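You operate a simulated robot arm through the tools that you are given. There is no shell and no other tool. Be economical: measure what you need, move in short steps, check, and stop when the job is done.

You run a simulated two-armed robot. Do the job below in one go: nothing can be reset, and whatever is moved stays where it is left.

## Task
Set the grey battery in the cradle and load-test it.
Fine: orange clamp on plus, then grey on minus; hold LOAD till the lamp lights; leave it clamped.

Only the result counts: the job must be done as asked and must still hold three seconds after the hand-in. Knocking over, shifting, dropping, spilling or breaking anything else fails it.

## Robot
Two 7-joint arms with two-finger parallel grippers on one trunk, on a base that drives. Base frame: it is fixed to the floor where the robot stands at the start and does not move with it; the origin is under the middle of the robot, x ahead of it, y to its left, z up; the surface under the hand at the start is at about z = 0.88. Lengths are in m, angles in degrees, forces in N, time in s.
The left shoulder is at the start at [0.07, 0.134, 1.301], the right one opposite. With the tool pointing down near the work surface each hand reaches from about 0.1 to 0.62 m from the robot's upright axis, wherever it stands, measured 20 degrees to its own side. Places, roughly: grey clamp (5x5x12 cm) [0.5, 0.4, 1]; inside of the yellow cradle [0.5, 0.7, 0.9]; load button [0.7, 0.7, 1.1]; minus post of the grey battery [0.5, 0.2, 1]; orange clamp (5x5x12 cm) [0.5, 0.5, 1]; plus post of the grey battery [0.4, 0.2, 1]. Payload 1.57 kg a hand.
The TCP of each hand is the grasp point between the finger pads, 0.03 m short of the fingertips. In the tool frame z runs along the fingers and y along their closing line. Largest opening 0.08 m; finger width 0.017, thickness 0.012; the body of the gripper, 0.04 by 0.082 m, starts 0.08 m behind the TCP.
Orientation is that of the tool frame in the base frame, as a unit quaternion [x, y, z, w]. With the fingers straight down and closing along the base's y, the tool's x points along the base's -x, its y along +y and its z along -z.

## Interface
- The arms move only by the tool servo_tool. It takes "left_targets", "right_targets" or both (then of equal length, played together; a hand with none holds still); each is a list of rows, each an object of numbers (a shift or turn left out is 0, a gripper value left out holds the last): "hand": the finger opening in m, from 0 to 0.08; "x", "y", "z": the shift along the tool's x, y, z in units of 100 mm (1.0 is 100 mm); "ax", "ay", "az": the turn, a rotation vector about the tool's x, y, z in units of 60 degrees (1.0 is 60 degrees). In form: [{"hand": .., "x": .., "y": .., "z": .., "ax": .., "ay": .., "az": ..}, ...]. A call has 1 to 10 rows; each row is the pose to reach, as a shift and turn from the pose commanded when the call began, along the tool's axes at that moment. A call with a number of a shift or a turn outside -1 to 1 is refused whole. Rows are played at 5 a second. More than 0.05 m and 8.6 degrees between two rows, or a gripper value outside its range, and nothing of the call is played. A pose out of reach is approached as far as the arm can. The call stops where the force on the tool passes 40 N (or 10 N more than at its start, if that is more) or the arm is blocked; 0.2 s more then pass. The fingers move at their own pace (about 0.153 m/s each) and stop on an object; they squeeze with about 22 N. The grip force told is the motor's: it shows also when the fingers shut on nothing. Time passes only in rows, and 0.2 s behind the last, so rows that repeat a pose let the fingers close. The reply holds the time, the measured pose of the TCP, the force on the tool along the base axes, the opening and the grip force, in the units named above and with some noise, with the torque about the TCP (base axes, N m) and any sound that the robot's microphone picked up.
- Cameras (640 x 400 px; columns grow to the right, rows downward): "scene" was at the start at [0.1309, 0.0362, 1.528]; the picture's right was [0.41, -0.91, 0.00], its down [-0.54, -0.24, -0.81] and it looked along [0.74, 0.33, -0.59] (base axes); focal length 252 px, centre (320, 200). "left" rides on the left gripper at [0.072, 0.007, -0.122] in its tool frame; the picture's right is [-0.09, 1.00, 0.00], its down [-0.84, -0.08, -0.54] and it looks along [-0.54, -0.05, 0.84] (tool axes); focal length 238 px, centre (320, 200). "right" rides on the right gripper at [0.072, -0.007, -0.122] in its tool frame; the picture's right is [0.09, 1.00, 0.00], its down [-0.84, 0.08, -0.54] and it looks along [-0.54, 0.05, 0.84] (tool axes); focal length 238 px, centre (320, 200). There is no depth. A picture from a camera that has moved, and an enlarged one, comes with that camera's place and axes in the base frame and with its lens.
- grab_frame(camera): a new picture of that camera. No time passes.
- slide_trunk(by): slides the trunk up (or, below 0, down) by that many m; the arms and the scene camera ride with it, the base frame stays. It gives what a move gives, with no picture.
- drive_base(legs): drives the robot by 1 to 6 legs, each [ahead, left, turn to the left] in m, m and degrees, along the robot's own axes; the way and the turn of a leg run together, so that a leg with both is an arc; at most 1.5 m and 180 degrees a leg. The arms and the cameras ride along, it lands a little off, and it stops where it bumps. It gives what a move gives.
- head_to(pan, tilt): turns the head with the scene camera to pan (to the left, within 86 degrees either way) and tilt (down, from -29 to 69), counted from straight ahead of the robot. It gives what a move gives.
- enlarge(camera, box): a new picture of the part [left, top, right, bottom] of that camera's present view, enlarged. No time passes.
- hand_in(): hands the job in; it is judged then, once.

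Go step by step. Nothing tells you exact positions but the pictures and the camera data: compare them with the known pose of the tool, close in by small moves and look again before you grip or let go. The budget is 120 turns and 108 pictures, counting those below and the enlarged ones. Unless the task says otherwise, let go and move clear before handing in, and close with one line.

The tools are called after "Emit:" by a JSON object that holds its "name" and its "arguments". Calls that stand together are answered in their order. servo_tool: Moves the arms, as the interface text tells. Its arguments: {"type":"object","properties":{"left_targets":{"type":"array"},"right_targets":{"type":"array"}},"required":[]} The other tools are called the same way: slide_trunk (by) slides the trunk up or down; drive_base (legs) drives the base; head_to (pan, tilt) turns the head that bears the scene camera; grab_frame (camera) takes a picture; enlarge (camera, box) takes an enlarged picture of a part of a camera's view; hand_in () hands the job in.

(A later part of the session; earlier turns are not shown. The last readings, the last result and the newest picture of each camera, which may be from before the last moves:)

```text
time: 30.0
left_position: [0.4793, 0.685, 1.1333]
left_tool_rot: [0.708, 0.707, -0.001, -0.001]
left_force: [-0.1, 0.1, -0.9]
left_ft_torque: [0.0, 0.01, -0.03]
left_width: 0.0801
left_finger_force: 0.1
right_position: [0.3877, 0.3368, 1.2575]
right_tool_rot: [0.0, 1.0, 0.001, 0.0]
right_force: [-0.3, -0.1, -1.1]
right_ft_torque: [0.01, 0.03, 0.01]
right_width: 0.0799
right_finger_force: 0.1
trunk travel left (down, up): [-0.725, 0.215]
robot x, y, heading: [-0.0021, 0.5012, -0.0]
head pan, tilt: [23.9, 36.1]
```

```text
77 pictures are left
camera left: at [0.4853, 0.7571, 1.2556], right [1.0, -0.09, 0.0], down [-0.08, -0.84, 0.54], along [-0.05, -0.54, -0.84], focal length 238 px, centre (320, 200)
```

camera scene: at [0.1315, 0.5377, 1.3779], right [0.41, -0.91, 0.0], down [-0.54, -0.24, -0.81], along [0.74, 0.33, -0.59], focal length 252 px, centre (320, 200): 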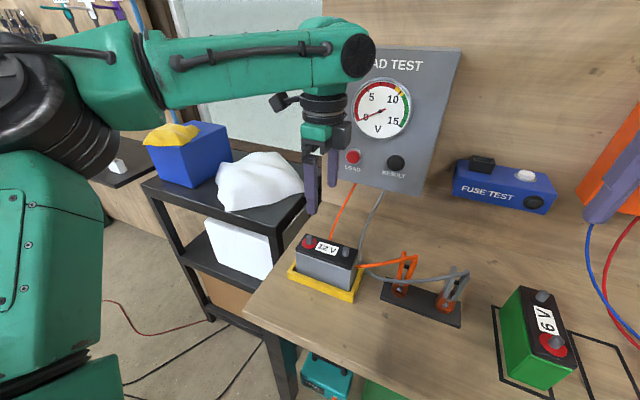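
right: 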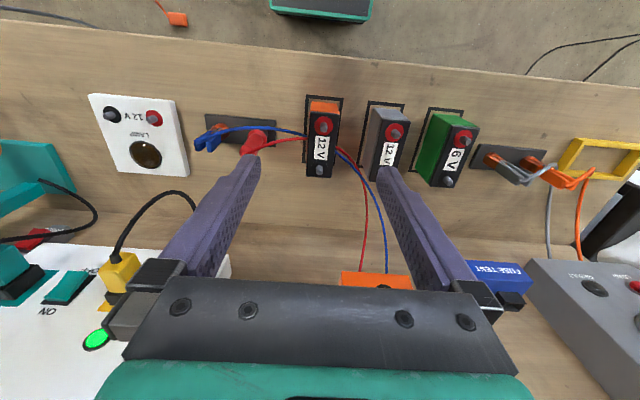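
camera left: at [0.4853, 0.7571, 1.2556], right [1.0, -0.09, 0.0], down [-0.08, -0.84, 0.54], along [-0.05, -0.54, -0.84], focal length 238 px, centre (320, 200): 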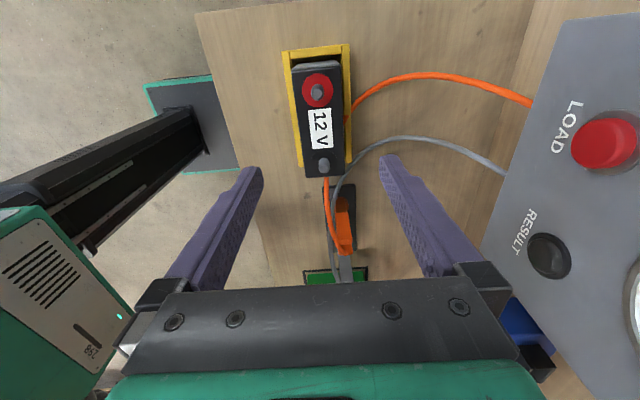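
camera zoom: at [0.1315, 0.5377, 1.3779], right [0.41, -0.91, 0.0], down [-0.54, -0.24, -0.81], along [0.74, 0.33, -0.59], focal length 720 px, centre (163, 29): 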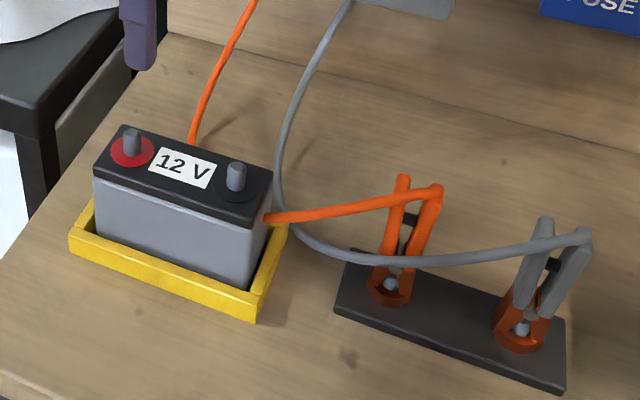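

The battery is seated squarely in the cradle, plus toward +y. Next I turn the left hand back and look at the clamps from above.

Emit:
{"name": "servo_tool", "arguments": {"left_targets": [{"az": -0.125}, {"az": -0.25}, {"az": -0.375}, {"az": -0.5}, {"az": -0.625}, {"az": -0.75}, {"az": -0.875}, {"az": -1.0}]}}

Emit:
{"name": "servo_tool", "arguments": {"left_targets": [{"az": -0.125, "z": -0.2}, {"az": -0.25, "z": -0.4}, {"az": -0.375, "z": -0.6}, {"az": -0.5, "z": -0.6}, {"az": -0.5, "z": -0.6}]}}

Emit:
{"name": "servo_tool", "arguments": {"left_targets": [{"y": -0.4}, {"y": -0.8}, {"y": -1.0}, {"y": -1.0}]}}

Emit:
{"name": "grab_frame", "arguments": {"camera": "left"}}

Emit:
{"name": "enlarge", "arguments": {"camera": "left", "box": [180, 60, 380, 185]}}

Emit:
{"name": "enlarge", "arguments": {"camera": "scene", "box": [360, 230, 480, 330]}}

```text
time: 31.8
left_position: [0.4784, 0.6857, 1.1338]
left_tool_rot: [0.258, 0.966, 0.0, 0.0]
left_force: [0.8, 0.5, 0.9]
left_ft_torque: [-0.01, -0.03, 0.01]
left_width: 0.0799
left_finger_force: 0.0
right_position: [0.3882, 0.3368, 1.2572]
right_tool_rot: [0.0, 1.0, 0.001, 0.0]
right_force: [-0.2, 0.1, -0.3]
right_ft_torque: [0.0, 0.01, 0.05]
right_width: 0.0801
right_finger_force: 0.1
trunk travel left (down, up): [-0.725, 0.215]
robot x, y, heading: [0.001, 0.5027, -0.0]
head pan, tilt: [23.9, 36.1]
```

```text
time: 33.0
left_position: [0.4788, 0.6855, 1.194]
left_tool_rot: [-0.001, 1.0, -0.001, 0.0]
left_force: [0.2, 0.3, -0.2]
left_ft_torque: [0.02, 0.01, -0.02]
left_width: 0.0796
left_finger_force: 0.0
right_position: [0.3891, 0.3363, 1.2573]
right_tool_rot: [-0.001, 1.0, 0.0, 0.0]
right_force: [-0.2, -0.3, -0.4]
right_ft_torque: [0.01, -0.01, 0.0]
right_width: 0.0799
right_finger_force: 0.0
trunk travel left (down, up): [-0.725, 0.215]
robot x, y, heading: [-0.0021, 0.502, -0.3]
head pan, tilt: [23.9, 36.1]
```

```text
time: 34.0
left_position: [0.4504, 0.6192, 1.181]
left_tool_rot: [0.0, 1.0, 0.0, -0.001]
left_force: [0.4, 0.2, 0.2]
left_ft_torque: [0.03, 0.03, 0.01]
left_width: 0.08
left_finger_force: 0.0
left hand out of reach, approached as far as the arm can: row 1, 2, 3, 4
right_position: [0.388, 0.3357, 1.2571]
right_tool_rot: [0.0, 1.0, 0.0, -0.001]
right_force: [-0.3, 0.2, -0.2]
right_ft_torque: [0.02, 0.02, -0.02]
right_width: 0.08
right_finger_force: 0.0
trunk travel left (down, up): [-0.725, 0.215]
robot x, y, heading: [0.0009, 0.4948, 0.0]
head pan, tilt: [23.9, 36.1]
```

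```text
76 pictures are left
camera left: at [0.3779, 0.6255, 1.3021], right [0.09, 1.0, 0.0], down [0.84, -0.08, 0.54], along [0.54, -0.05, -0.84], focal length 238 px, centre (320, 200)
```

left: 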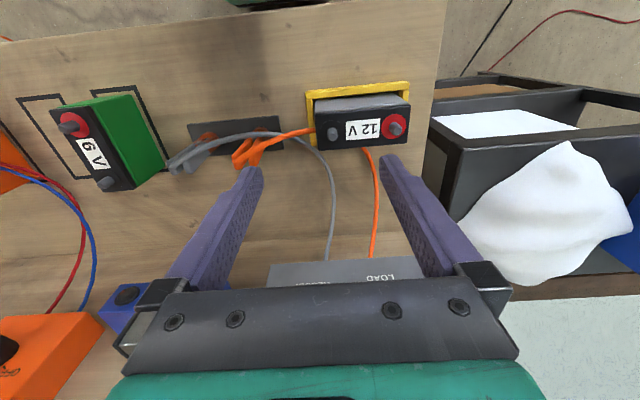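

```text
3.20 times, centred on (280, 122) of left
camera zoom: at [0.3779, 0.6255, 1.3021], right [0.09, 1.0, 0.0], down [0.84, -0.08, 0.54], along [0.54, -0.05, -0.84], focal length 763 px, centre (448, 448)
```

zoom: 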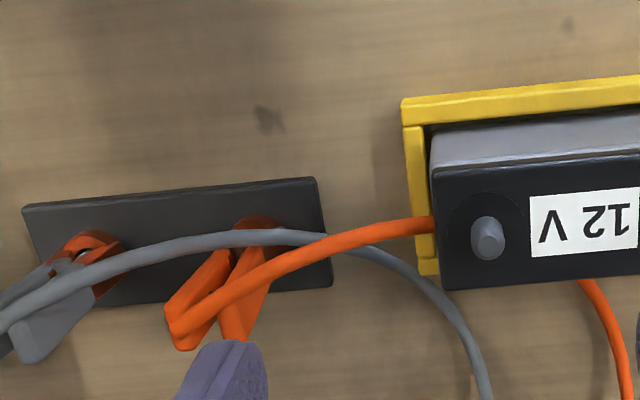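

```text
4.00 times, centred on (420, 280) of scene
camera zoom: at [0.1319, 0.5372, 1.3779], right [0.41, -0.91, 0.0], down [-0.54, -0.24, -0.81], along [0.74, 0.33, -0.59], focal length 1007 px, centre (-80, -120)
```

zoom: 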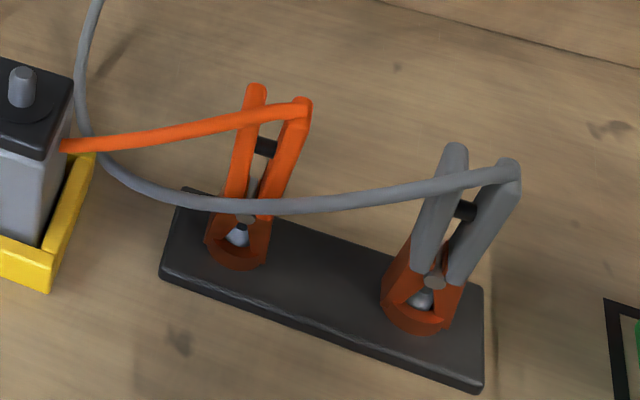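

The handles of both clamps spread along y, tops at about (0.50, 0.513, 1.013) for orange and (0.50, 0.425, 1.013) for grey. The left arm can't reach that far across from here, so I drive 0.25 m right.

Emit:
{"name": "drive_base", "arguments": {"legs": [[0, -0.25, 0]]}}

Emit:
{"name": "servo_tool", "arguments": {"left_targets": [{"y": 0.4, "x": -0.15}, {"y": 0.8, "x": -0.3}, {"y": 1.0, "x": -0.45}, {"y": 1.0, "x": -0.45}]}}

```text
time: 35.8
left_position: [0.4498, 0.3694, 1.1806]
left_tool_rot: [0.0, 1.0, -0.001, 0.0]
left_force: [0.2, -0.5, -0.1]
left_ft_torque: [0.0, 0.01, -0.01]
left_width: 0.08
left_finger_force: 0.1
right_position: [0.3885, 0.089, 1.258]
right_tool_rot: [0.001, 1.0, -0.001, 0.0]
right_force: [0.2, 1.3, -0.7]
right_ft_torque: [-0.05, -0.01, 0.02]
right_width: 0.0799
right_finger_force: 0.1
trunk travel left (down, up): [-0.725, 0.215]
robot x, y, heading: [0.0031, 0.2535, -0.0]
head pan, tilt: [23.9, 36.1]
```

```text
time: 36.8
left_position: [0.4946, 0.4698, 1.1816]
left_tool_rot: [0.001, 1.0, 0.0, 0.0]
left_force: [-0.5, 0.2, -0.1]
left_ft_torque: [0.0, 0.03, 0.01]
left_width: 0.0799
left_finger_force: 0.1
right_position: [0.3888, 0.0858, 1.2581]
right_tool_rot: [0.002, 1.0, 0.001, 0.0]
right_force: [-0.7, 0.0, -0.1]
right_ft_torque: [-0.02, -0.01, 0.05]
right_width: 0.0799
right_finger_force: 0.1
trunk travel left (down, up): [-0.725, 0.215]
robot x, y, heading: [-0.002, 0.2517, -0.2]
head pan, tilt: [23.9, 36.1]
```

Emit:
{"name": "servo_tool", "arguments": {"left_targets": [{"y": 0.4}, {"y": 0.44, "z": 0.2}, {"y": 0.44, "z": 0.5}, {"y": 0.44, "z": 0.8}, {"y": 0.44, "z": 0.8}]}}

Emit:
{"name": "grab_frame", "arguments": {"camera": "left"}}

Emit:
{"name": "grab_frame", "arguments": {"camera": "scene"}}

```text
time: 38.0
left_position: [0.4935, 0.5125, 1.1016]
left_tool_rot: [0.001, 1.0, 0.001, 0.0]
left_force: [-0.4, 0.4, 0.0]
left_ft_torque: [0.04, -0.01, 0.01]
left_width: 0.0798
left_finger_force: 0.0
right_position: [0.3884, 0.0869, 1.2577]
right_tool_rot: [0.001, 1.0, 0.0, 0.001]
right_force: [0.7, 0.1, -0.1]
right_ft_torque: [-0.02, 0.01, 0.0]
right_width: 0.0801
right_finger_force: 0.0
trunk travel left (down, up): [-0.725, 0.215]
robot x, y, heading: [-0.0001, 0.2549, -0.1]
head pan, tilt: [23.9, 36.1]
```

```text
73 pictures are left
camera left: at [0.4219, 0.5192, 1.2225], right [0.09, 1.0, 0.0], down [0.84, -0.08, 0.54], along [0.54, -0.05, -0.84], focal length 238 px, centre (320, 200)
```

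left: 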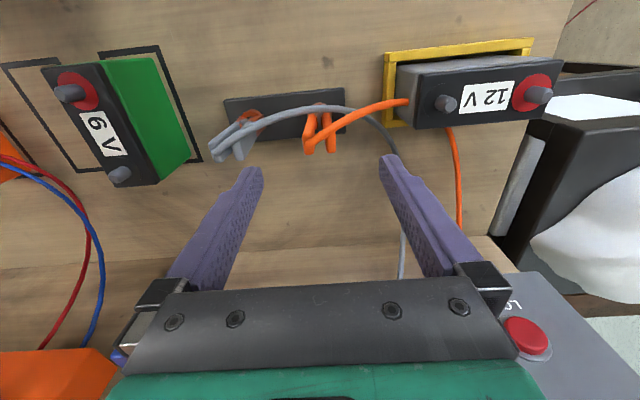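

```text
72 pictures are left
camera scene: at [0.1306, 0.2874, 1.378], right [0.4, -0.91, 0.0], down [-0.54, -0.24, -0.81], along [0.74, 0.33, -0.59], focal length 252 px, centre (320, 200)
```

scene: 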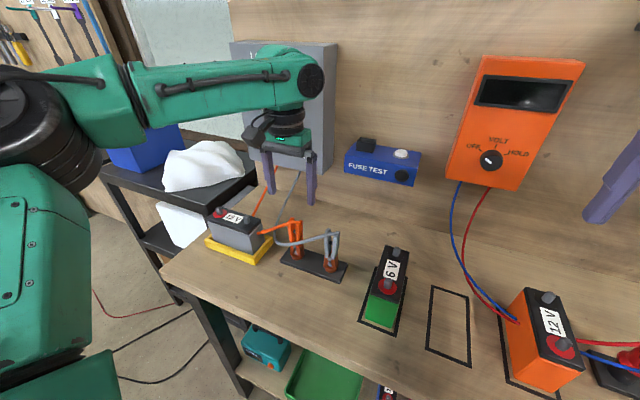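

Well aligned (handles at y ≈ 0.512, x ≈ 0.50). I descend around the orange handles.

Emit:
{"name": "servo_tool", "arguments": {"left_targets": [{"x": -0.055}, {"x": -0.055, "z": 0.3}, {"x": -0.055, "z": 0.6}, {"x": -0.055, "z": 0.8}, {"x": -0.055, "z": 0.8}]}}

Emit:
{"name": "grab_frame", "arguments": {"camera": "left"}}

Emit:
{"name": "enlarge", "arguments": {"camera": "scene", "box": [200, 140, 380, 300]}}

```text
time: 39.2
left_position: [0.4997, 0.5135, 1.0205]
left_tool_rot: [0.002, 1.0, 0.0, 0.0]
left_force: [0.2, 0.2, -0.6]
left_ft_torque: [-0.01, -0.02, -0.03]
left_width: 0.0799
left_finger_force: 0.1
right_position: [0.3865, 0.0868, 1.2572]
right_tool_rot: [0.001, 1.0, 0.0, 0.001]
right_force: [-0.4, -0.3, 0.6]
right_ft_torque: [0.02, -0.01, -0.02]
right_width: 0.0802
right_finger_force: 0.2
trunk travel left (down, up): [-0.725, 0.215]
robot x, y, heading: [-0.0035, 0.2518, -0.1]
head pan, tilt: [23.9, 36.1]
```

```text
71 pictures are left
camera left: at [0.4277, 0.5191, 1.142], right [0.09, 1.0, 0.0], down [0.84, -0.08, 0.54], along [0.54, -0.05, -0.84], focal length 238 px, centre (320, 200)
```

left: 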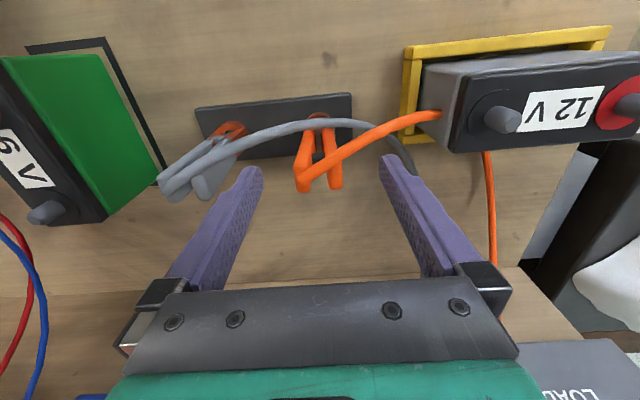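

```text
2.50 times, centred on (290, 220) of scene
camera zoom: at [0.1305, 0.2876, 1.378], right [0.4, -0.91, 0.0], down [-0.54, -0.24, -0.81], along [0.74, 0.33, -0.59], focal length 630 px, centre (395, 150)
```

zoom: 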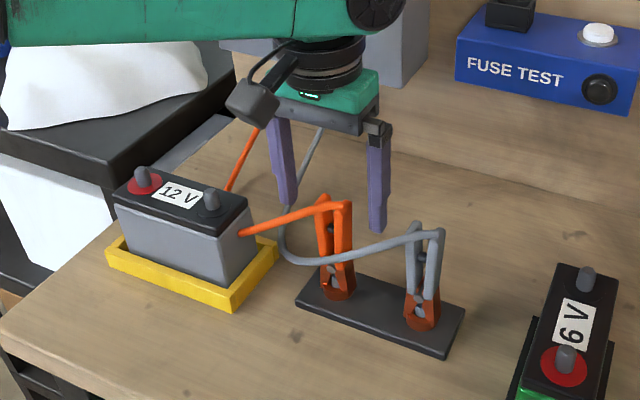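

Still aligned. Going down to grip height and closing.

Emit:
{"name": "servo_tool", "arguments": {"left_targets": [{"x": -0.015, "z": 0.15}, {"x": -0.015, "z": 0.33}, {"x": -0.015, "z": 0.33}]}}

Emit:
{"name": "servo_tool", "arguments": {"left_targets": [{"hand": 0.0}, {"hand": 0.0}, {"hand": 0.0}, {"hand": 0.0}]}}

Emit:
{"name": "grab_frame", "arguments": {"camera": "left"}}

Emit:
{"name": "enlarge", "arguments": {"camera": "scene", "box": [230, 180, 380, 290]}}

```text
time: 40.0
left_position: [0.5006, 0.5125, 0.9878]
left_tool_rot: [0.001, 1.0, 0.0, -0.001]
left_force: [-0.9, -1.3, -0.3]
left_ft_torque: [-0.02, 0.04, -0.03]
left_width: 0.0802
left_finger_force: 0.1
right_position: [0.3867, 0.0871, 1.2576]
right_tool_rot: [0.001, 1.0, 0.0, 0.0]
right_force: [0.8, 0.2, -0.2]
right_ft_torque: [-0.01, 0.01, 0.01]
right_width: 0.0798
right_finger_force: 0.1
trunk travel left (down, up): [-0.725, 0.215]
robot x, y, heading: [0.0008, 0.2486, -0.2]
head pan, tilt: [23.9, 36.1]
```

```text
time: 41.0
left_position: [0.5011, 0.5128, 0.987]
left_tool_rot: [0.0, 1.0, 0.001, 0.001]
left_force: [1.0, 0.0, 0.4]
left_ft_torque: [0.03, -0.01, 0.03]
left_width: 0.0311
left_finger_force: 22.2
right_position: [0.3879, 0.0868, 1.2568]
right_tool_rot: [0.001, 1.0, 0.0, 0.0]
right_force: [-0.1, 0.2, -0.7]
right_ft_torque: [0.03, 0.0, -0.05]
right_width: 0.0799
right_finger_force: 0.2
trunk travel left (down, up): [-0.725, 0.215]
robot x, y, heading: [0.0001, 0.2527, -0.0]
head pan, tilt: [23.9, 36.1]
```

```text
69 pictures are left
camera left: at [0.4292, 0.5193, 1.1094], right [0.09, 1.0, 0.0], down [0.84, -0.08, 0.54], along [0.54, -0.05, -0.84], focal length 238 px, centre (320, 200)
```

left: 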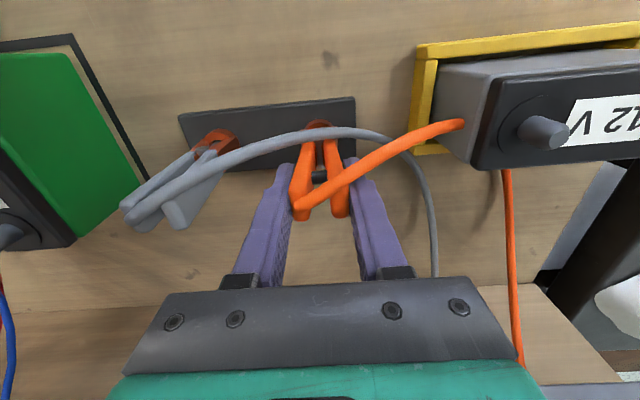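

```text
3.64 times, centred on (305, 235) of scene
camera zoom: at [0.1309, 0.2875, 1.378], right [0.4, -0.91, 0.0], down [-0.54, -0.24, -0.81], along [0.74, 0.33, -0.59], focal length 916 px, centre (374, 73)
```

zoom: 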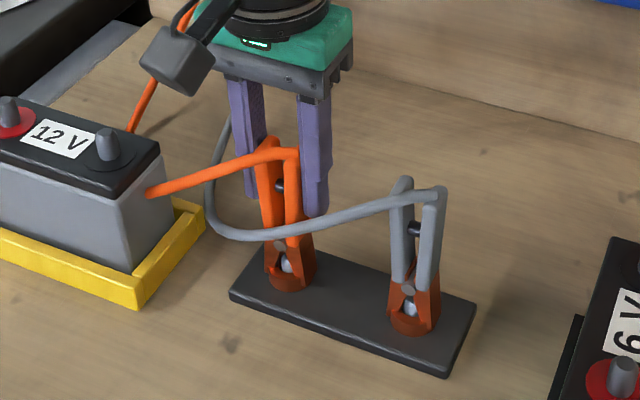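

Gripped at 31 mm. I lift gently and check that it comes off freely.

Emit:
{"name": "servo_tool", "arguments": {"left_targets": [{"z": -0.1}, {"z": -0.2}, {"z": -0.3}, {"z": -0.4}, {"z": -0.4}]}}

Emit:
{"name": "enlarge", "arguments": {"camera": "scene", "box": [230, 180, 380, 290]}}

Emit:
{"name": "enlarge", "arguments": {"camera": "left", "box": [200, 80, 420, 240]}}

```text
time: 42.2
left_position: [0.5033, 0.5118, 1.0278]
left_tool_rot: [0.001, 1.0, 0.0, -0.001]
left_force: [0.5, -0.4, -0.8]
left_ft_torque: [-0.01, -0.02, 0.01]
left_width: 0.0309
left_finger_force: 22.3
right_position: [0.3881, 0.0873, 1.2586]
right_tool_rot: [0.001, 1.0, 0.0, -0.001]
right_force: [-0.5, 0.8, 0.8]
right_ft_torque: [-0.01, 0.0, -0.02]
right_width: 0.0799
right_finger_force: 0.0
trunk travel left (down, up): [-0.725, 0.215]
robot x, y, heading: [-0.0004, 0.2508, -0.0]
head pan, tilt: [23.9, 36.1]
```

```text
3.64 times, centred on (305, 235) of scene
camera zoom: at [0.131, 0.2878, 1.3779], right [0.4, -0.91, 0.0], down [-0.54, -0.24, -0.81], along [0.74, 0.33, -0.59], focal length 916 px, centre (374, 73)
```

zoom: 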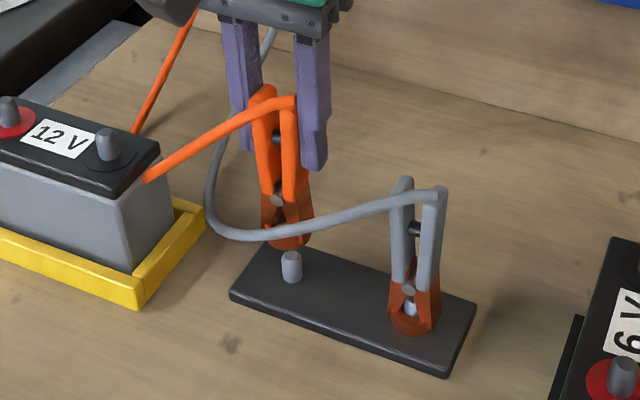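

```text
2.50 times, centred on (310, 160) of left
camera zoom: at [0.43, 0.5196, 1.1493], right [0.09, 1.0, 0.0], down [0.84, -0.08, 0.54], along [0.54, -0.05, -0.84], focal length 596 px, centre (345, 300)
```

zoom: 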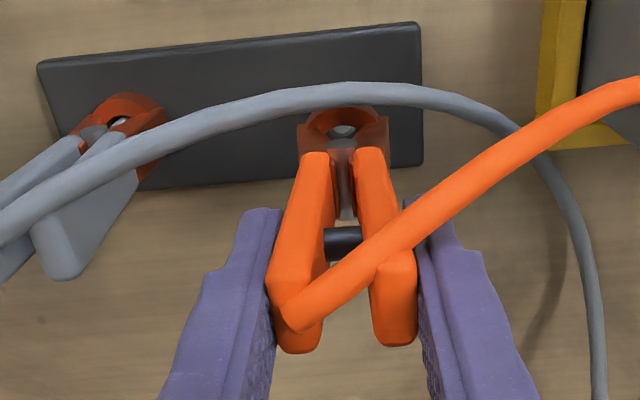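

The orange clamp is free and its jaws hang about 72 mm below the TCP at the peg tip. I raise it and drive left so the plus post comes into reach.

Emit:
{"name": "servo_tool", "arguments": {"left_targets": [{"z": -0.3}, {"z": -0.6}, {"z": -0.9}, {"z": -1.0}, {"z": -1.0}]}}

Emit:
{"name": "servo_tool", "arguments": {"left_targets": [{"z": -0.3}, {"z": -0.4, "y": 0.3}, {"z": -0.4, "y": 0.6}, {"z": -0.4, "y": 0.6}]}}

Emit:
{"name": "drive_base", "arguments": {"legs": [[0, 0.18, 0]]}}

Emit:
{"name": "grab_frame", "arguments": {"camera": "left"}}

Emit:
{"name": "grab_frame", "arguments": {"camera": "scene"}}

```text
time: 43.4
left_position: [0.5015, 0.5132, 1.1291]
left_tool_rot: [0.001, 1.0, 0.0, 0.0]
left_force: [-0.1, -0.3, 0.1]
left_ft_torque: [0.01, -0.02, 0.01]
left_width: 0.031
left_finger_force: 21.3
right_position: [0.3864, 0.0864, 1.2578]
right_tool_rot: [0.001, 1.0, 0.0, 0.0]
right_force: [0.4, 0.8, -0.7]
right_ft_torque: [0.03, 0.01, 0.02]
right_width: 0.08
right_finger_force: 0.1
trunk travel left (down, up): [-0.725, 0.215]
robot x, y, heading: [-0.0007, 0.2523, -0.1]
head pan, tilt: [23.9, 36.1]
```

```text
time: 44.4
left_position: [0.5018, 0.5721, 1.1682]
left_tool_rot: [0.001, 1.0, 0.0, 0.001]
left_force: [-0.9, -0.7, -1.2]
left_ft_torque: [0.0, 0.01, -0.01]
left_width: 0.0311
left_finger_force: 22.1
right_position: [0.3867, 0.085, 1.2567]
right_tool_rot: [0.001, 1.0, 0.0, 0.001]
right_force: [0.7, 0.0, -0.4]
right_ft_torque: [0.0, -0.02, 0.0]
right_width: 0.0799
right_finger_force: 0.0
trunk travel left (down, up): [-0.725, 0.215]
robot x, y, heading: [-0.0033, 0.2524, 0.0]
head pan, tilt: [23.9, 36.1]
```

```text
time: 45.9
left_position: [0.5033, 0.7478, 1.1698]
left_tool_rot: [0.002, 1.0, 0.001, 0.0]
left_force: [0.6, 0.2, -1.0]
left_ft_torque: [0.02, 0.0, 0.01]
left_width: 0.0309
left_finger_force: 22.4
right_position: [0.3883, 0.2639, 1.2575]
right_tool_rot: [0.0, 1.0, 0.001, 0.0]
right_force: [1.0, -0.9, 0.1]
right_ft_torque: [0.03, -0.01, 0.0]
right_width: 0.0802
right_finger_force: 0.1
trunk travel left (down, up): [-0.725, 0.215]
robot x, y, heading: [-0.001, 0.431, -0.3]
head pan, tilt: [23.9, 36.1]
```

```text
65 pictures are left
camera left: at [0.4304, 0.7545, 1.2904], right [0.09, 1.0, 0.0], down [0.84, -0.08, 0.54], along [0.54, -0.05, -0.84], focal length 238 px, centre (320, 200)
```

left: 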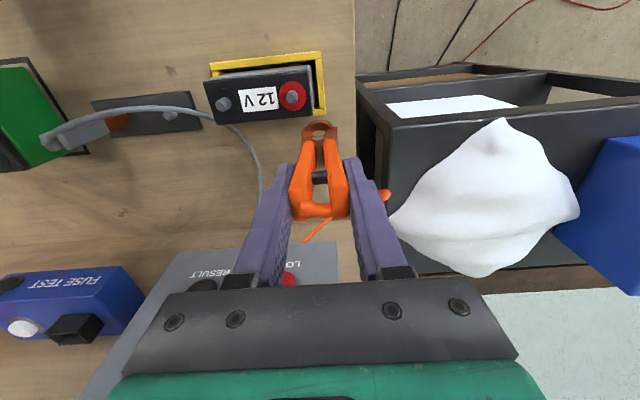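

```text
64 pictures are left
camera scene: at [0.1312, 0.4631, 1.378], right [0.4, -0.91, 0.0], down [-0.54, -0.24, -0.81], along [0.74, 0.33, -0.59], focal length 252 px, centre (320, 200)
```

scene: 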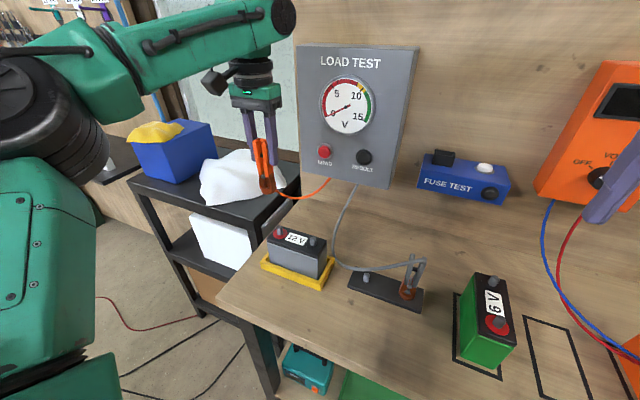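

The clamp hangs clear. I enlarge to fix the plus post position.

Emit:
{"name": "enlarge", "arguments": {"camera": "left", "box": [200, 50, 360, 150]}}

Emit:
{"name": "enlarge", "arguments": {"camera": "scene", "box": [250, 210, 350, 300]}}

```text
4.00 times, centred on (280, 100) of left
camera zoom: at [0.4304, 0.7545, 1.2904], right [0.09, 1.0, 0.0], down [0.84, -0.08, 0.54], along [0.54, -0.05, -0.84], focal length 953 px, centre (480, 600)
```

zoom: 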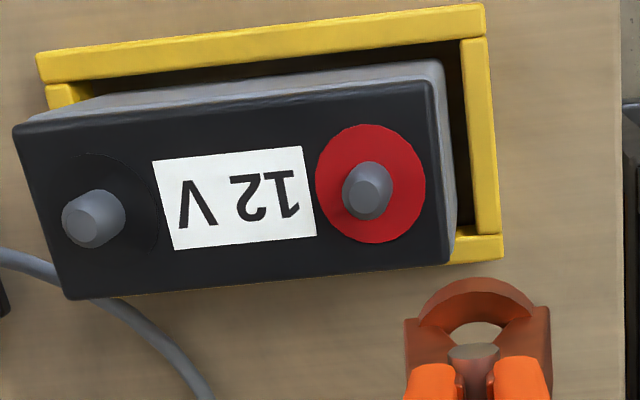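

```text
4.44 times, centred on (300, 255) of scene
camera zoom: at [0.1312, 0.4631, 1.378], right [0.4, -0.91, 0.0], down [-0.54, -0.24, -0.81], along [0.74, 0.33, -0.59], focal length 1119 px, centre (409, -44)
```

zoom: 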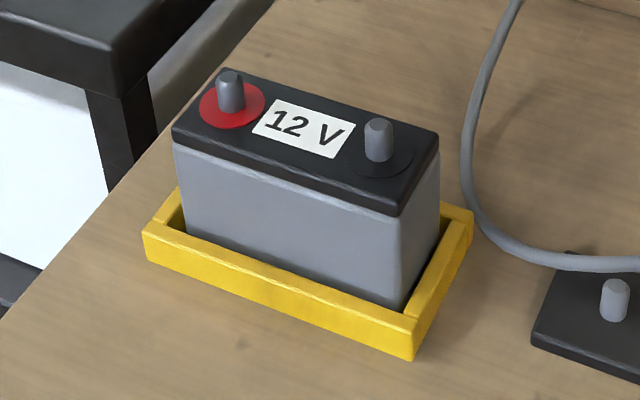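

The plus post tip is at about (0.479, 0.716, 0.994). I move the clamp over it, jaws just above the tip, and look again.

Emit:
{"name": "servo_tool", "arguments": {"left_targets": [{"x": 0.12, "y": -0.16}, {"x": 0.23, "y": -0.32}, {"x": 0.23, "y": -0.32, "z": 0.3}, {"x": 0.23, "y": -0.32, "z": 0.6}, {"x": 0.23, "y": -0.32, "z": 0.64}, {"x": 0.23, "y": -0.32, "z": 0.64}]}}

Emit:
{"name": "enlarge", "arguments": {"camera": "left", "box": [220, 70, 420, 195]}}

Emit:
{"name": "enlarge", "arguments": {"camera": "scene", "box": [240, 180, 350, 280]}}

```text
time: 47.3
left_position: [0.4792, 0.7196, 1.1035]
left_tool_rot: [0.001, 1.0, 0.0, 0.0]
left_force: [-0.1, 0.4, -1.0]
left_ft_torque: [-0.01, 0.0, 0.04]
left_width: 0.0308
left_finger_force: 22.2
right_position: [0.3885, 0.2657, 1.2572]
right_tool_rot: [0.0, 1.0, 0.0, 0.0]
right_force: [0.9, 0.7, -0.5]
right_ft_torque: [-0.02, -0.01, -0.04]
right_width: 0.0801
right_finger_force: 0.0
trunk travel left (down, up): [-0.725, 0.215]
robot x, y, heading: [0.0023, 0.4295, -0.2]
head pan, tilt: [23.9, 36.1]
```

```text
3.20 times, centred on (320, 132) of left
camera zoom: at [0.407, 0.726, 1.2248], right [0.09, 1.0, 0.0], down [0.84, -0.08, 0.54], along [0.54, -0.05, -0.84], focal length 763 px, centre (320, 416)
```

zoom: 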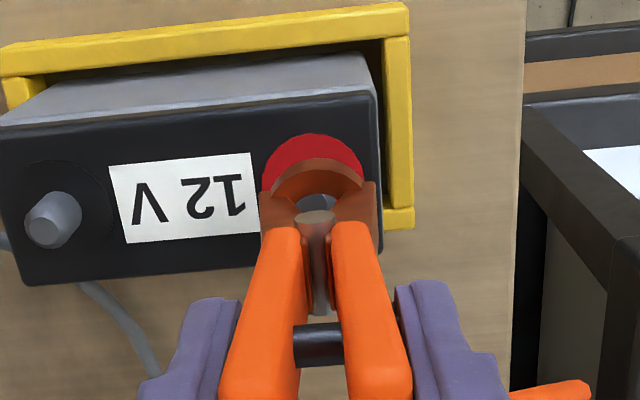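

```text
4.00 times, centred on (295, 230) of scene
camera zoom: at [0.1314, 0.4667, 1.3779], right [0.4, -0.91, 0.0], down [-0.54, -0.24, -0.81], along [0.74, 0.33, -0.59], focal length 1007 px, centre (420, 80)
```

zoom: 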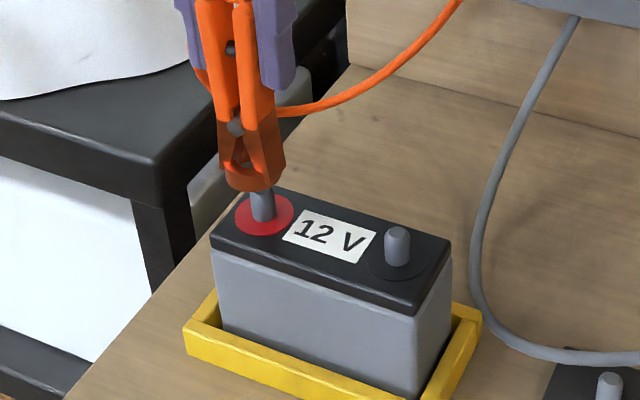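

The post shows inside the jaws, maybe 2–3 mm off toward −y. I nudge and lower slowly.

Emit:
{"name": "servo_tool", "arguments": {"left_targets": [{"x": -0.01, "y": -0.025}, {"x": -0.01, "y": -0.025, "z": 0.06}, {"x": -0.01, "y": -0.025, "z": 0.12}, {"x": -0.01, "y": -0.025, "z": 0.18}, {"x": -0.01, "y": -0.025, "z": 0.18}]}}

Emit:
{"name": "enlarge", "arguments": {"camera": "left", "box": [220, 70, 420, 195]}}

Emit:
{"name": "enlarge", "arguments": {"camera": "scene", "box": [260, 190, 340, 260]}}

```text
time: 48.5
left_position: [0.4802, 0.7173, 1.0869]
left_tool_rot: [0.002, 1.0, 0.001, 0.0]
left_force: [1.4, 1.2, -0.9]
left_ft_torque: [0.0, 0.0, -0.02]
left_width: 0.031
left_finger_force: 22.8
right_position: [0.3879, 0.2663, 1.257]
right_tool_rot: [0.001, 1.0, 0.0, -0.001]
right_force: [-0.1, 0.4, 0.6]
right_ft_torque: [0.01, -0.01, -0.01]
right_width: 0.0798
right_finger_force: 0.0
trunk travel left (down, up): [-0.725, 0.215]
robot x, y, heading: [-0.0035, 0.4304, -0.1]
head pan, tilt: [23.9, 36.1]
```

```text
3.20 times, centred on (320, 132) of left
camera zoom: at [0.4081, 0.7232, 1.2077], right [0.09, 1.0, 0.0], down [0.84, -0.08, 0.54], along [0.54, -0.05, -0.84], focal length 763 px, centre (320, 416)
```

zoom: 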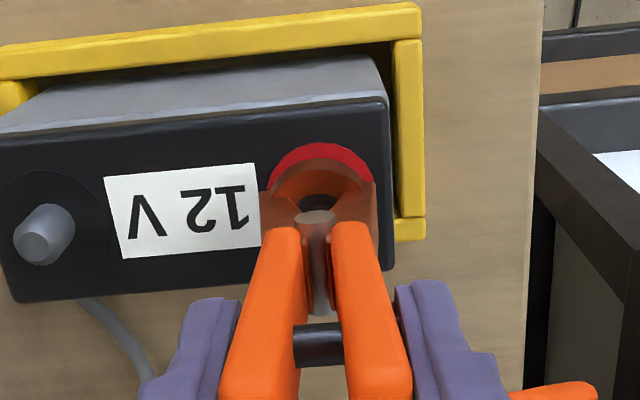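

```text
5.71 times, centred on (300, 225) of scene
camera zoom: at [0.1312, 0.4663, 1.378], right [0.4, -0.91, 0.0], down [-0.54, -0.24, -0.81], along [0.74, 0.33, -0.59], focal length 1439 px, centre (434, 57)
```

zoom: 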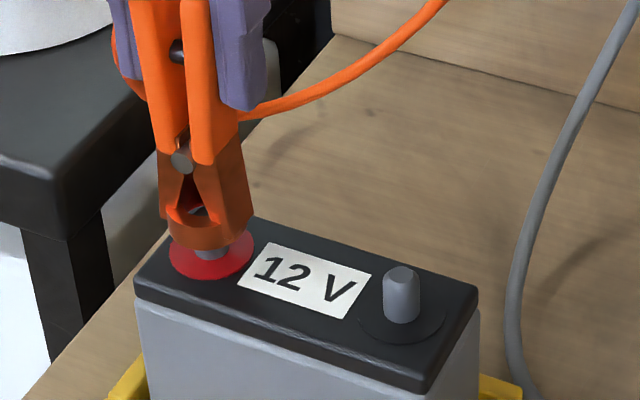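

Jaws are centred on the post from both views. I lower the rest of the way.

Emit:
{"name": "servo_tool", "arguments": {"left_targets": [{"z": 0.05}, {"z": 0.1}, {"z": 0.15}, {"z": 0.18}, {"z": 0.18}]}}

Emit:
{"name": "enlarge", "arguments": {"camera": "scene", "box": [260, 190, 340, 260]}}

Emit:
{"name": "enlarge", "arguments": {"camera": "left", "box": [220, 70, 420, 195]}}

```text
time: 49.7
left_position: [0.4794, 0.7156, 1.07]
left_tool_rot: [0.0, 1.0, 0.001, 0.003]
left_force: [5.7, 5.4, 25.9]
left_ft_torque: [-0.11, 0.09, -0.02]
left_width: 0.0312
left_finger_force: 22.5
right_position: [0.385, 0.2631, 1.2581]
right_tool_rot: [0.001, 1.0, 0.0, 0.001]
right_force: [0.6, 0.4, -0.3]
right_ft_torque: [0.02, -0.03, 0.03]
right_width: 0.08
right_finger_force: 0.1
trunk travel left (down, up): [-0.725, 0.215]
robot x, y, heading: [-0.0001, 0.4294, -0.0]
head pan, tilt: [23.9, 36.1]
```

```text
5.71 times, centred on (300, 225) of scene
camera zoom: at [0.1289, 0.4656, 1.3785], right [0.4, -0.91, 0.0], down [-0.54, -0.24, -0.81], along [0.74, 0.33, -0.59], focal length 1439 px, centre (434, 57)
```

zoom: 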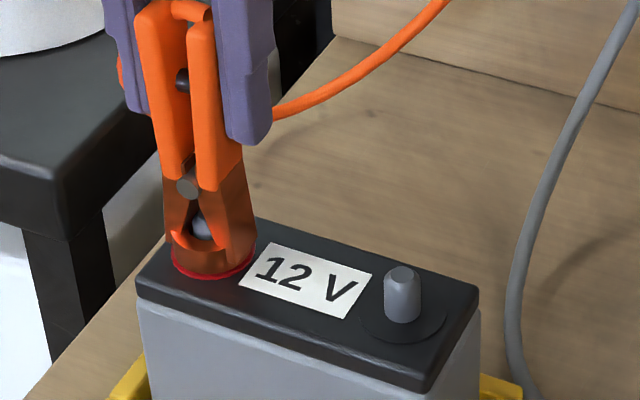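

```text
3.20 times, centred on (320, 132) of left
camera zoom: at [0.4067, 0.7227, 1.1915], right [0.09, 1.0, 0.0], down [0.83, -0.08, 0.55], along [0.54, -0.05, -0.84], focal length 763 px, centre (320, 416)
```

zoom: 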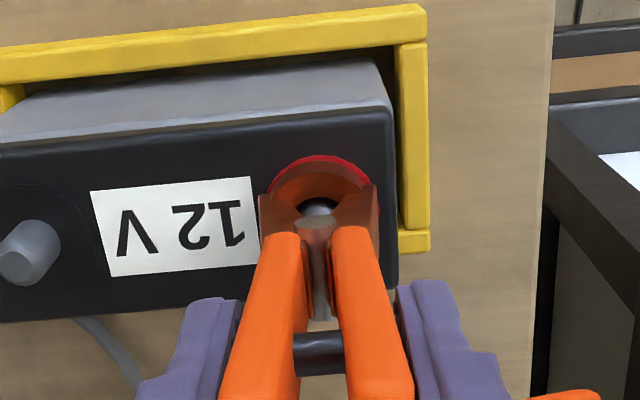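

It's fully seated on the post, pressing lightly on the cover. I ease up 2 mm, then open the fingers modestly to let it clamp.

Emit:
{"name": "servo_tool", "arguments": {"left_targets": [{"z": -0.02}, {"z": -0.02}]}}

Emit:
{"name": "servo_tool", "arguments": {"left_targets": [{"hand": 0.035}, {"hand": 0.04}, {"hand": 0.045}, {"hand": 0.05}, {"hand": 0.055}]}}

Emit:
{"name": "enlarge", "arguments": {"camera": "scene", "box": [260, 190, 340, 260]}}

Emit:
{"name": "enlarge", "arguments": {"camera": "left", "box": [220, 70, 420, 195]}}

```text
time: 50.3
left_position: [0.4799, 0.7171, 1.0694]
left_tool_rot: [0.002, 1.0, -0.001, 0.0]
left_force: [3.5, 2.7, 15.9]
left_ft_torque: [-0.08, -0.06, 0.02]
left_width: 0.0308
left_finger_force: 22.4
right_position: [0.3865, 0.2644, 1.258]
right_tool_rot: [0.001, 1.0, 0.0, 0.0]
right_force: [0.2, -0.5, 0.5]
right_ft_torque: [-0.01, 0.01, 0.02]
right_width: 0.0801
right_finger_force: 0.1
trunk travel left (down, up): [-0.725, 0.215]
robot x, y, heading: [-0.0009, 0.4318, -0.3]
head pan, tilt: [23.9, 36.1]
```

```text
time: 51.5
left_position: [0.4796, 0.7154, 1.0701]
left_tool_rot: [0.001, 1.0, 0.0, 0.0]
left_force: [-0.2, -0.1, 0.2]
left_ft_torque: [0.0, -0.02, 0.01]
left_width: 0.055
left_finger_force: 0.1
right_position: [0.3882, 0.2647, 1.257]
right_tool_rot: [0.001, 1.0, 0.0, 0.0]
right_force: [-0.6, -0.8, -0.7]
right_ft_torque: [-0.02, -0.03, -0.01]
right_width: 0.0801
right_finger_force: 0.1
trunk travel left (down, up): [-0.725, 0.215]
robot x, y, heading: [0.0001, 0.4294, -0.2]
head pan, tilt: [23.9, 36.1]
```

```text
5.71 times, centred on (300, 225) of scene
camera zoom: at [0.1309, 0.4661, 1.378], right [0.4, -0.91, 0.0], down [-0.54, -0.24, -0.81], along [0.74, 0.33, -0.59], focal length 1439 px, centre (434, 57)
```

zoom: 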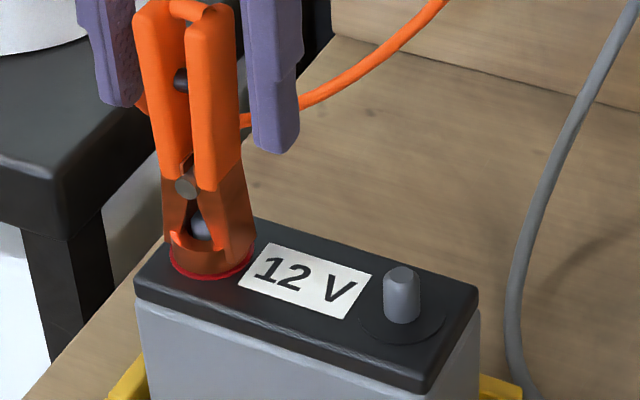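

```text
3.20 times, centred on (320, 132) of left
camera zoom: at [0.408, 0.7229, 1.1916], right [0.09, 1.0, 0.0], down [0.84, -0.08, 0.54], along [0.54, -0.05, -0.84], focal length 763 px, centre (320, 416)
```

zoom: 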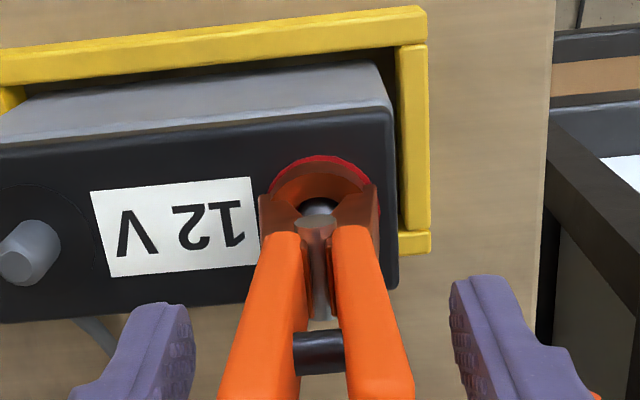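

The orange clamp stands on plus. I back straight up, then drive right for the grey clamp.

Emit:
{"name": "servo_tool", "arguments": {"left_targets": [{"z": -0.2}, {"z": -0.5}, {"z": -0.8}, {"z": -1.0}, {"z": -1.0}]}}

Emit:
{"name": "grab_frame", "arguments": {"camera": "scene"}}

Emit:
{"name": "drive_base", "arguments": {"legs": [[0, -0.2, 0]]}}

Emit:
{"name": "servo_tool", "arguments": {"left_targets": [{"hand": 0.08, "y": -0.3, "x": -0.1}, {"y": -0.6, "x": -0.2}, {"y": -0.93, "x": -0.2}, {"y": -0.93, "x": -0.2}]}}

Emit:
{"name": "grab_frame", "arguments": {"camera": "left"}}

Emit:
{"name": "grab_frame", "arguments": {"camera": "scene"}}

```text
time: 52.7
left_position: [0.482, 0.7158, 1.1699]
left_tool_rot: [0.002, 1.0, 0.0, 0.0]
left_force: [-0.1, 0.4, 0.4]
left_ft_torque: [0.04, 0.0, -0.01]
left_width: 0.0552
left_finger_force: 0.1
right_position: [0.3877, 0.2653, 1.2585]
right_tool_rot: [0.001, 1.0, 0.0, 0.0]
right_force: [0.6, 0.7, -0.4]
right_ft_torque: [-0.02, 0.0, 0.01]
right_width: 0.08
right_finger_force: 0.0
trunk travel left (down, up): [-0.725, 0.215]
robot x, y, heading: [-0.0008, 0.429, -0.3]
head pan, tilt: [23.9, 36.1]
```

```text
53 pictures are left
camera scene: at [0.1311, 0.4663, 1.378], right [0.4, -0.91, 0.0], down [-0.54, -0.24, -0.81], along [0.74, 0.33, -0.59], focal length 252 px, centre (320, 200)
```

scene: 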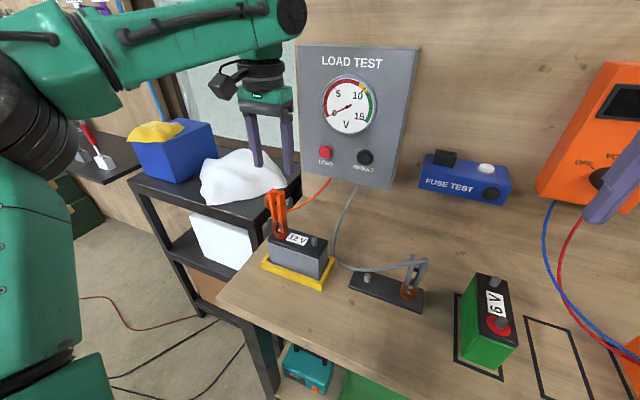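

```text
time: 54.3
left_position: [0.4801, 0.5215, 1.17]
left_tool_rot: [0.0, 1.0, -0.002, 0.0]
left_force: [-1.0, 0.7, 0.1]
left_ft_torque: [-0.04, 0.0, 0.02]
left_width: 0.0551
left_finger_force: 0.1
right_position: [0.3878, 0.0704, 1.2575]
right_tool_rot: [0.0, 1.0, -0.001, -0.001]
right_force: [-0.4, 0.2, -0.1]
right_ft_torque: [0.0, -0.03, 0.0]
right_width: 0.0798
right_finger_force: 0.0
trunk travel left (down, up): [-0.725, 0.215]
robot x, y, heading: [0.0022, 0.2318, 0.4]
head pan, tilt: [23.9, 36.1]
```

```text
time: 55.3
left_position: [0.5, 0.4254, 1.1698]
left_tool_rot: [-0.001, 1.0, 0.0, 0.0]
left_force: [0.1, 0.2, -0.8]
left_ft_torque: [0.01, -0.05, -0.01]
left_width: 0.0801
left_finger_force: 0.1
right_position: [0.3888, 0.0678, 1.2585]
right_tool_rot: [-0.001, 1.0, -0.001, 0.0]
right_force: [0.6, 0.9, -0.1]
right_ft_torque: [-0.03, 0.0, 0.0]
right_width: 0.0802
right_finger_force: 0.0
trunk travel left (down, up): [-0.725, 0.215]
robot x, y, heading: [-0.0006, 0.2302, -0.2]
head pan, tilt: [23.9, 36.1]
```

```text
52 pictures are left
camera left: at [0.4267, 0.4315, 1.2917], right [0.09, 1.0, 0.0], down [0.84, -0.08, 0.54], along [0.54, -0.05, -0.84], focal length 238 px, centre (320, 200)
```

left: 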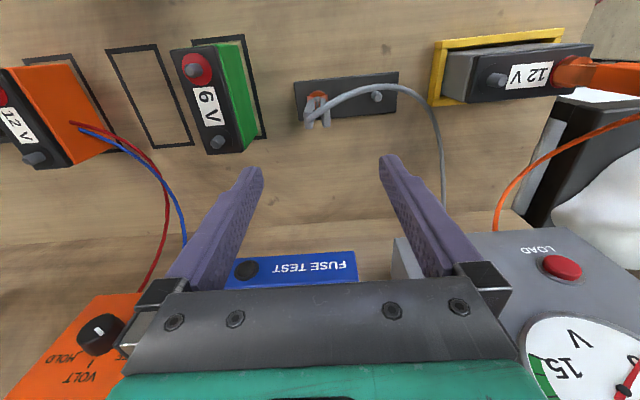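

```text
51 pictures are left
camera scene: at [0.1305, 0.2677, 1.378], right [0.41, -0.91, 0.0], down [-0.54, -0.24, -0.81], along [0.74, 0.33, -0.59], focal length 252 px, centre (320, 200)
```

scene: 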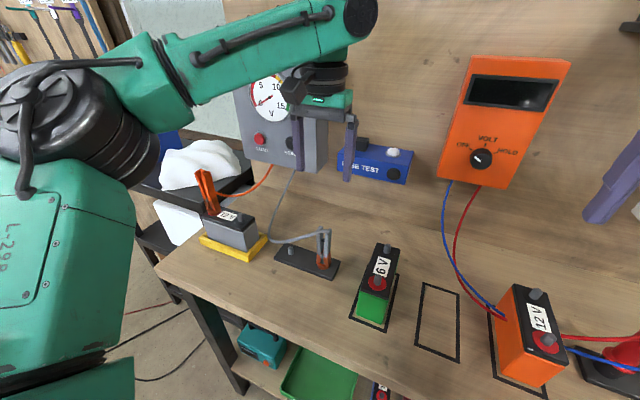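

Grey handles are under the hand at about (0.501, 0.424). I descend in two steps.

Emit:
{"name": "servo_tool", "arguments": {"left_targets": [{"y": -0.015}, {"y": -0.015, "z": 0.3}, {"y": -0.015, "z": 0.6}, {"y": -0.015, "z": 0.9}, {"y": -0.015, "z": 1.0}, {"y": -0.015, "z": 1.0}]}}

Emit:
{"name": "servo_tool", "arguments": {"left_targets": [{"z": 0.3}, {"z": 0.48}, {"z": 0.48}]}}

Emit:
{"name": "grab_frame", "arguments": {"camera": "left"}}

```text
time: 56.7
left_position: [0.4988, 0.4245, 1.0689]
left_tool_rot: [0.0, 1.0, 0.0, -0.001]
left_force: [0.2, 0.8, -0.2]
left_ft_torque: [0.03, 0.01, 0.0]
left_width: 0.08
left_finger_force: 0.1
right_position: [0.388, 0.0678, 1.2588]
right_tool_rot: [-0.001, 1.0, 0.001, 0.001]
right_force: [0.1, -0.2, -0.6]
right_ft_torque: [-0.01, -0.02, 0.01]
right_width: 0.0799
right_finger_force: 0.1
trunk travel left (down, up): [-0.725, 0.215]
robot x, y, heading: [0.0, 0.2287, -0.1]
head pan, tilt: [23.9, 36.1]
```

```text
time: 57.5
left_position: [0.5002, 0.4247, 1.0235]
left_tool_rot: [0.0, 1.0, 0.0, 0.0]
left_force: [0.4, 0.5, -0.3]
left_ft_torque: [-0.01, 0.0, -0.01]
left_width: 0.0802
left_finger_force: 0.1
right_position: [0.3871, 0.0674, 1.2575]
right_tool_rot: [-0.001, 1.0, 0.0, 0.0]
right_force: [-0.5, 0.0, 0.1]
right_ft_torque: [0.0, 0.03, 0.01]
right_width: 0.0801
right_finger_force: 0.1
trunk travel left (down, up): [-0.725, 0.215]
robot x, y, heading: [0.0003, 0.2322, -0.3]
head pan, tilt: [23.9, 36.1]
```

```text
50 pictures are left
camera left: at [0.4273, 0.4314, 1.1441], right [0.09, 1.0, 0.0], down [0.84, -0.08, 0.54], along [0.54, -0.05, -0.84], focal length 238 px, centre (320, 200)
```

left: 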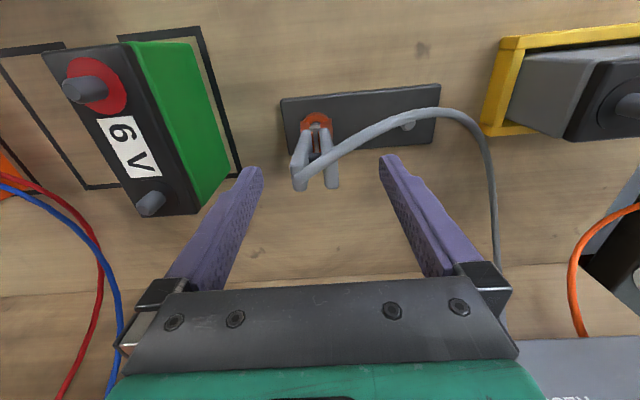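

Aligned within 2 mm. I nudge, descend and close.

Emit:
{"name": "servo_tool", "arguments": {"left_targets": [{"y": -0.02, "x": -0.005}, {"y": -0.02, "x": -0.005, "z": 0.18}, {"y": -0.02, "x": -0.005, "z": 0.36}, {"y": -0.02, "x": -0.005, "z": 0.36}]}}

Emit:
{"name": "servo_tool", "arguments": {"left_targets": [{"hand": 0.0}, {"hand": 0.0}, {"hand": 0.0}, {"hand": 0.0}]}}

Emit:
{"name": "servo_tool", "arguments": {"left_targets": [{"z": -0.1}, {"z": -0.2}, {"z": -0.3}, {"z": -0.4}, {"z": -0.4}]}}

Emit:
{"name": "enlarge", "arguments": {"camera": "scene", "box": [190, 160, 380, 300]}}

Emit:
{"name": "grab_frame", "arguments": {"camera": "left"}}

```text
time: 58.5
left_position: [0.5013, 0.4234, 0.9861]
left_tool_rot: [0.0, 1.0, 0.001, 0.0]
left_force: [0.1, -0.2, 0.4]
left_ft_torque: [0.01, -0.04, 0.0]
left_width: 0.0798
left_finger_force: 0.1
right_position: [0.386, 0.067, 1.2585]
right_tool_rot: [-0.001, 1.0, 0.0, -0.001]
right_force: [0.2, 0.5, -0.7]
right_ft_torque: [-0.03, 0.01, -0.01]
right_width: 0.0798
right_finger_force: 0.1
trunk travel left (down, up): [-0.725, 0.215]
robot x, y, heading: [0.001, 0.2301, -0.0]
head pan, tilt: [23.9, 36.1]
```

```text
time: 59.5
left_position: [0.5007, 0.4231, 0.9864]
left_tool_rot: [0.0, 1.0, 0.0, 0.0]
left_force: [-0.4, 0.6, -0.7]
left_ft_torque: [-0.02, 0.01, 0.01]
left_width: 0.0311
left_finger_force: 22.0
right_position: [0.3884, 0.0673, 1.2579]
right_tool_rot: [-0.001, 1.0, 0.0, -0.001]
right_force: [0.2, -1.0, 0.3]
right_ft_torque: [-0.02, -0.01, 0.0]
right_width: 0.0802
right_finger_force: 0.0
trunk travel left (down, up): [-0.725, 0.215]
robot x, y, heading: [-0.0013, 0.229, 0.2]
head pan, tilt: [23.9, 36.1]
```

```text
time: 60.7
left_position: [0.502, 0.4219, 1.0269]
left_tool_rot: [0.0, 1.0, 0.0, 0.0]
left_force: [0.0, 0.2, -0.5]
left_ft_torque: [-0.01, -0.04, 0.0]
left_width: 0.0313
left_finger_force: 22.1
right_position: [0.3889, 0.0662, 1.259]
right_tool_rot: [-0.001, 1.0, 0.0, 0.0]
right_force: [-0.2, 0.8, 0.2]
right_ft_torque: [0.0, -0.02, 0.0]
right_width: 0.0799
right_finger_force: 0.1
trunk travel left (down, up): [-0.725, 0.215]
robot x, y, heading: [-0.0016, 0.2305, 0.2]
head pan, tilt: [23.9, 36.1]
```

```text
2.86 times, centred on (285, 230) of scene
camera zoom: at [0.1311, 0.2675, 1.3779], right [0.41, -0.91, 0.0], down [-0.54, -0.24, -0.81], along [0.74, 0.33, -0.59], focal length 720 px, centre (420, 114)
```

zoom: 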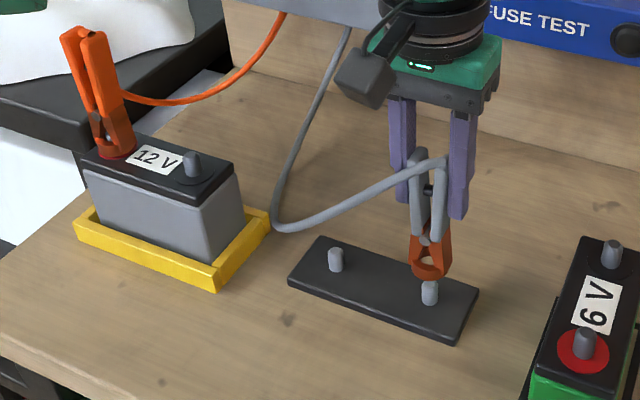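

```text
48 pictures are left
camera left: at [0.4284, 0.4283, 1.1484], right [0.09, 1.0, 0.0], down [0.84, -0.08, 0.54], along [0.54, -0.05, -0.84], focal length 238 px, centre (320, 200)
```

left: 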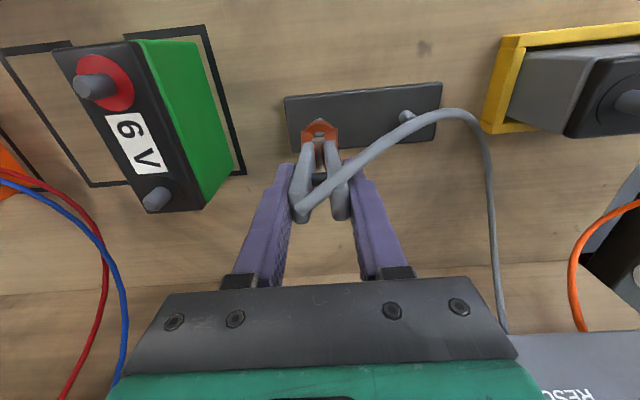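

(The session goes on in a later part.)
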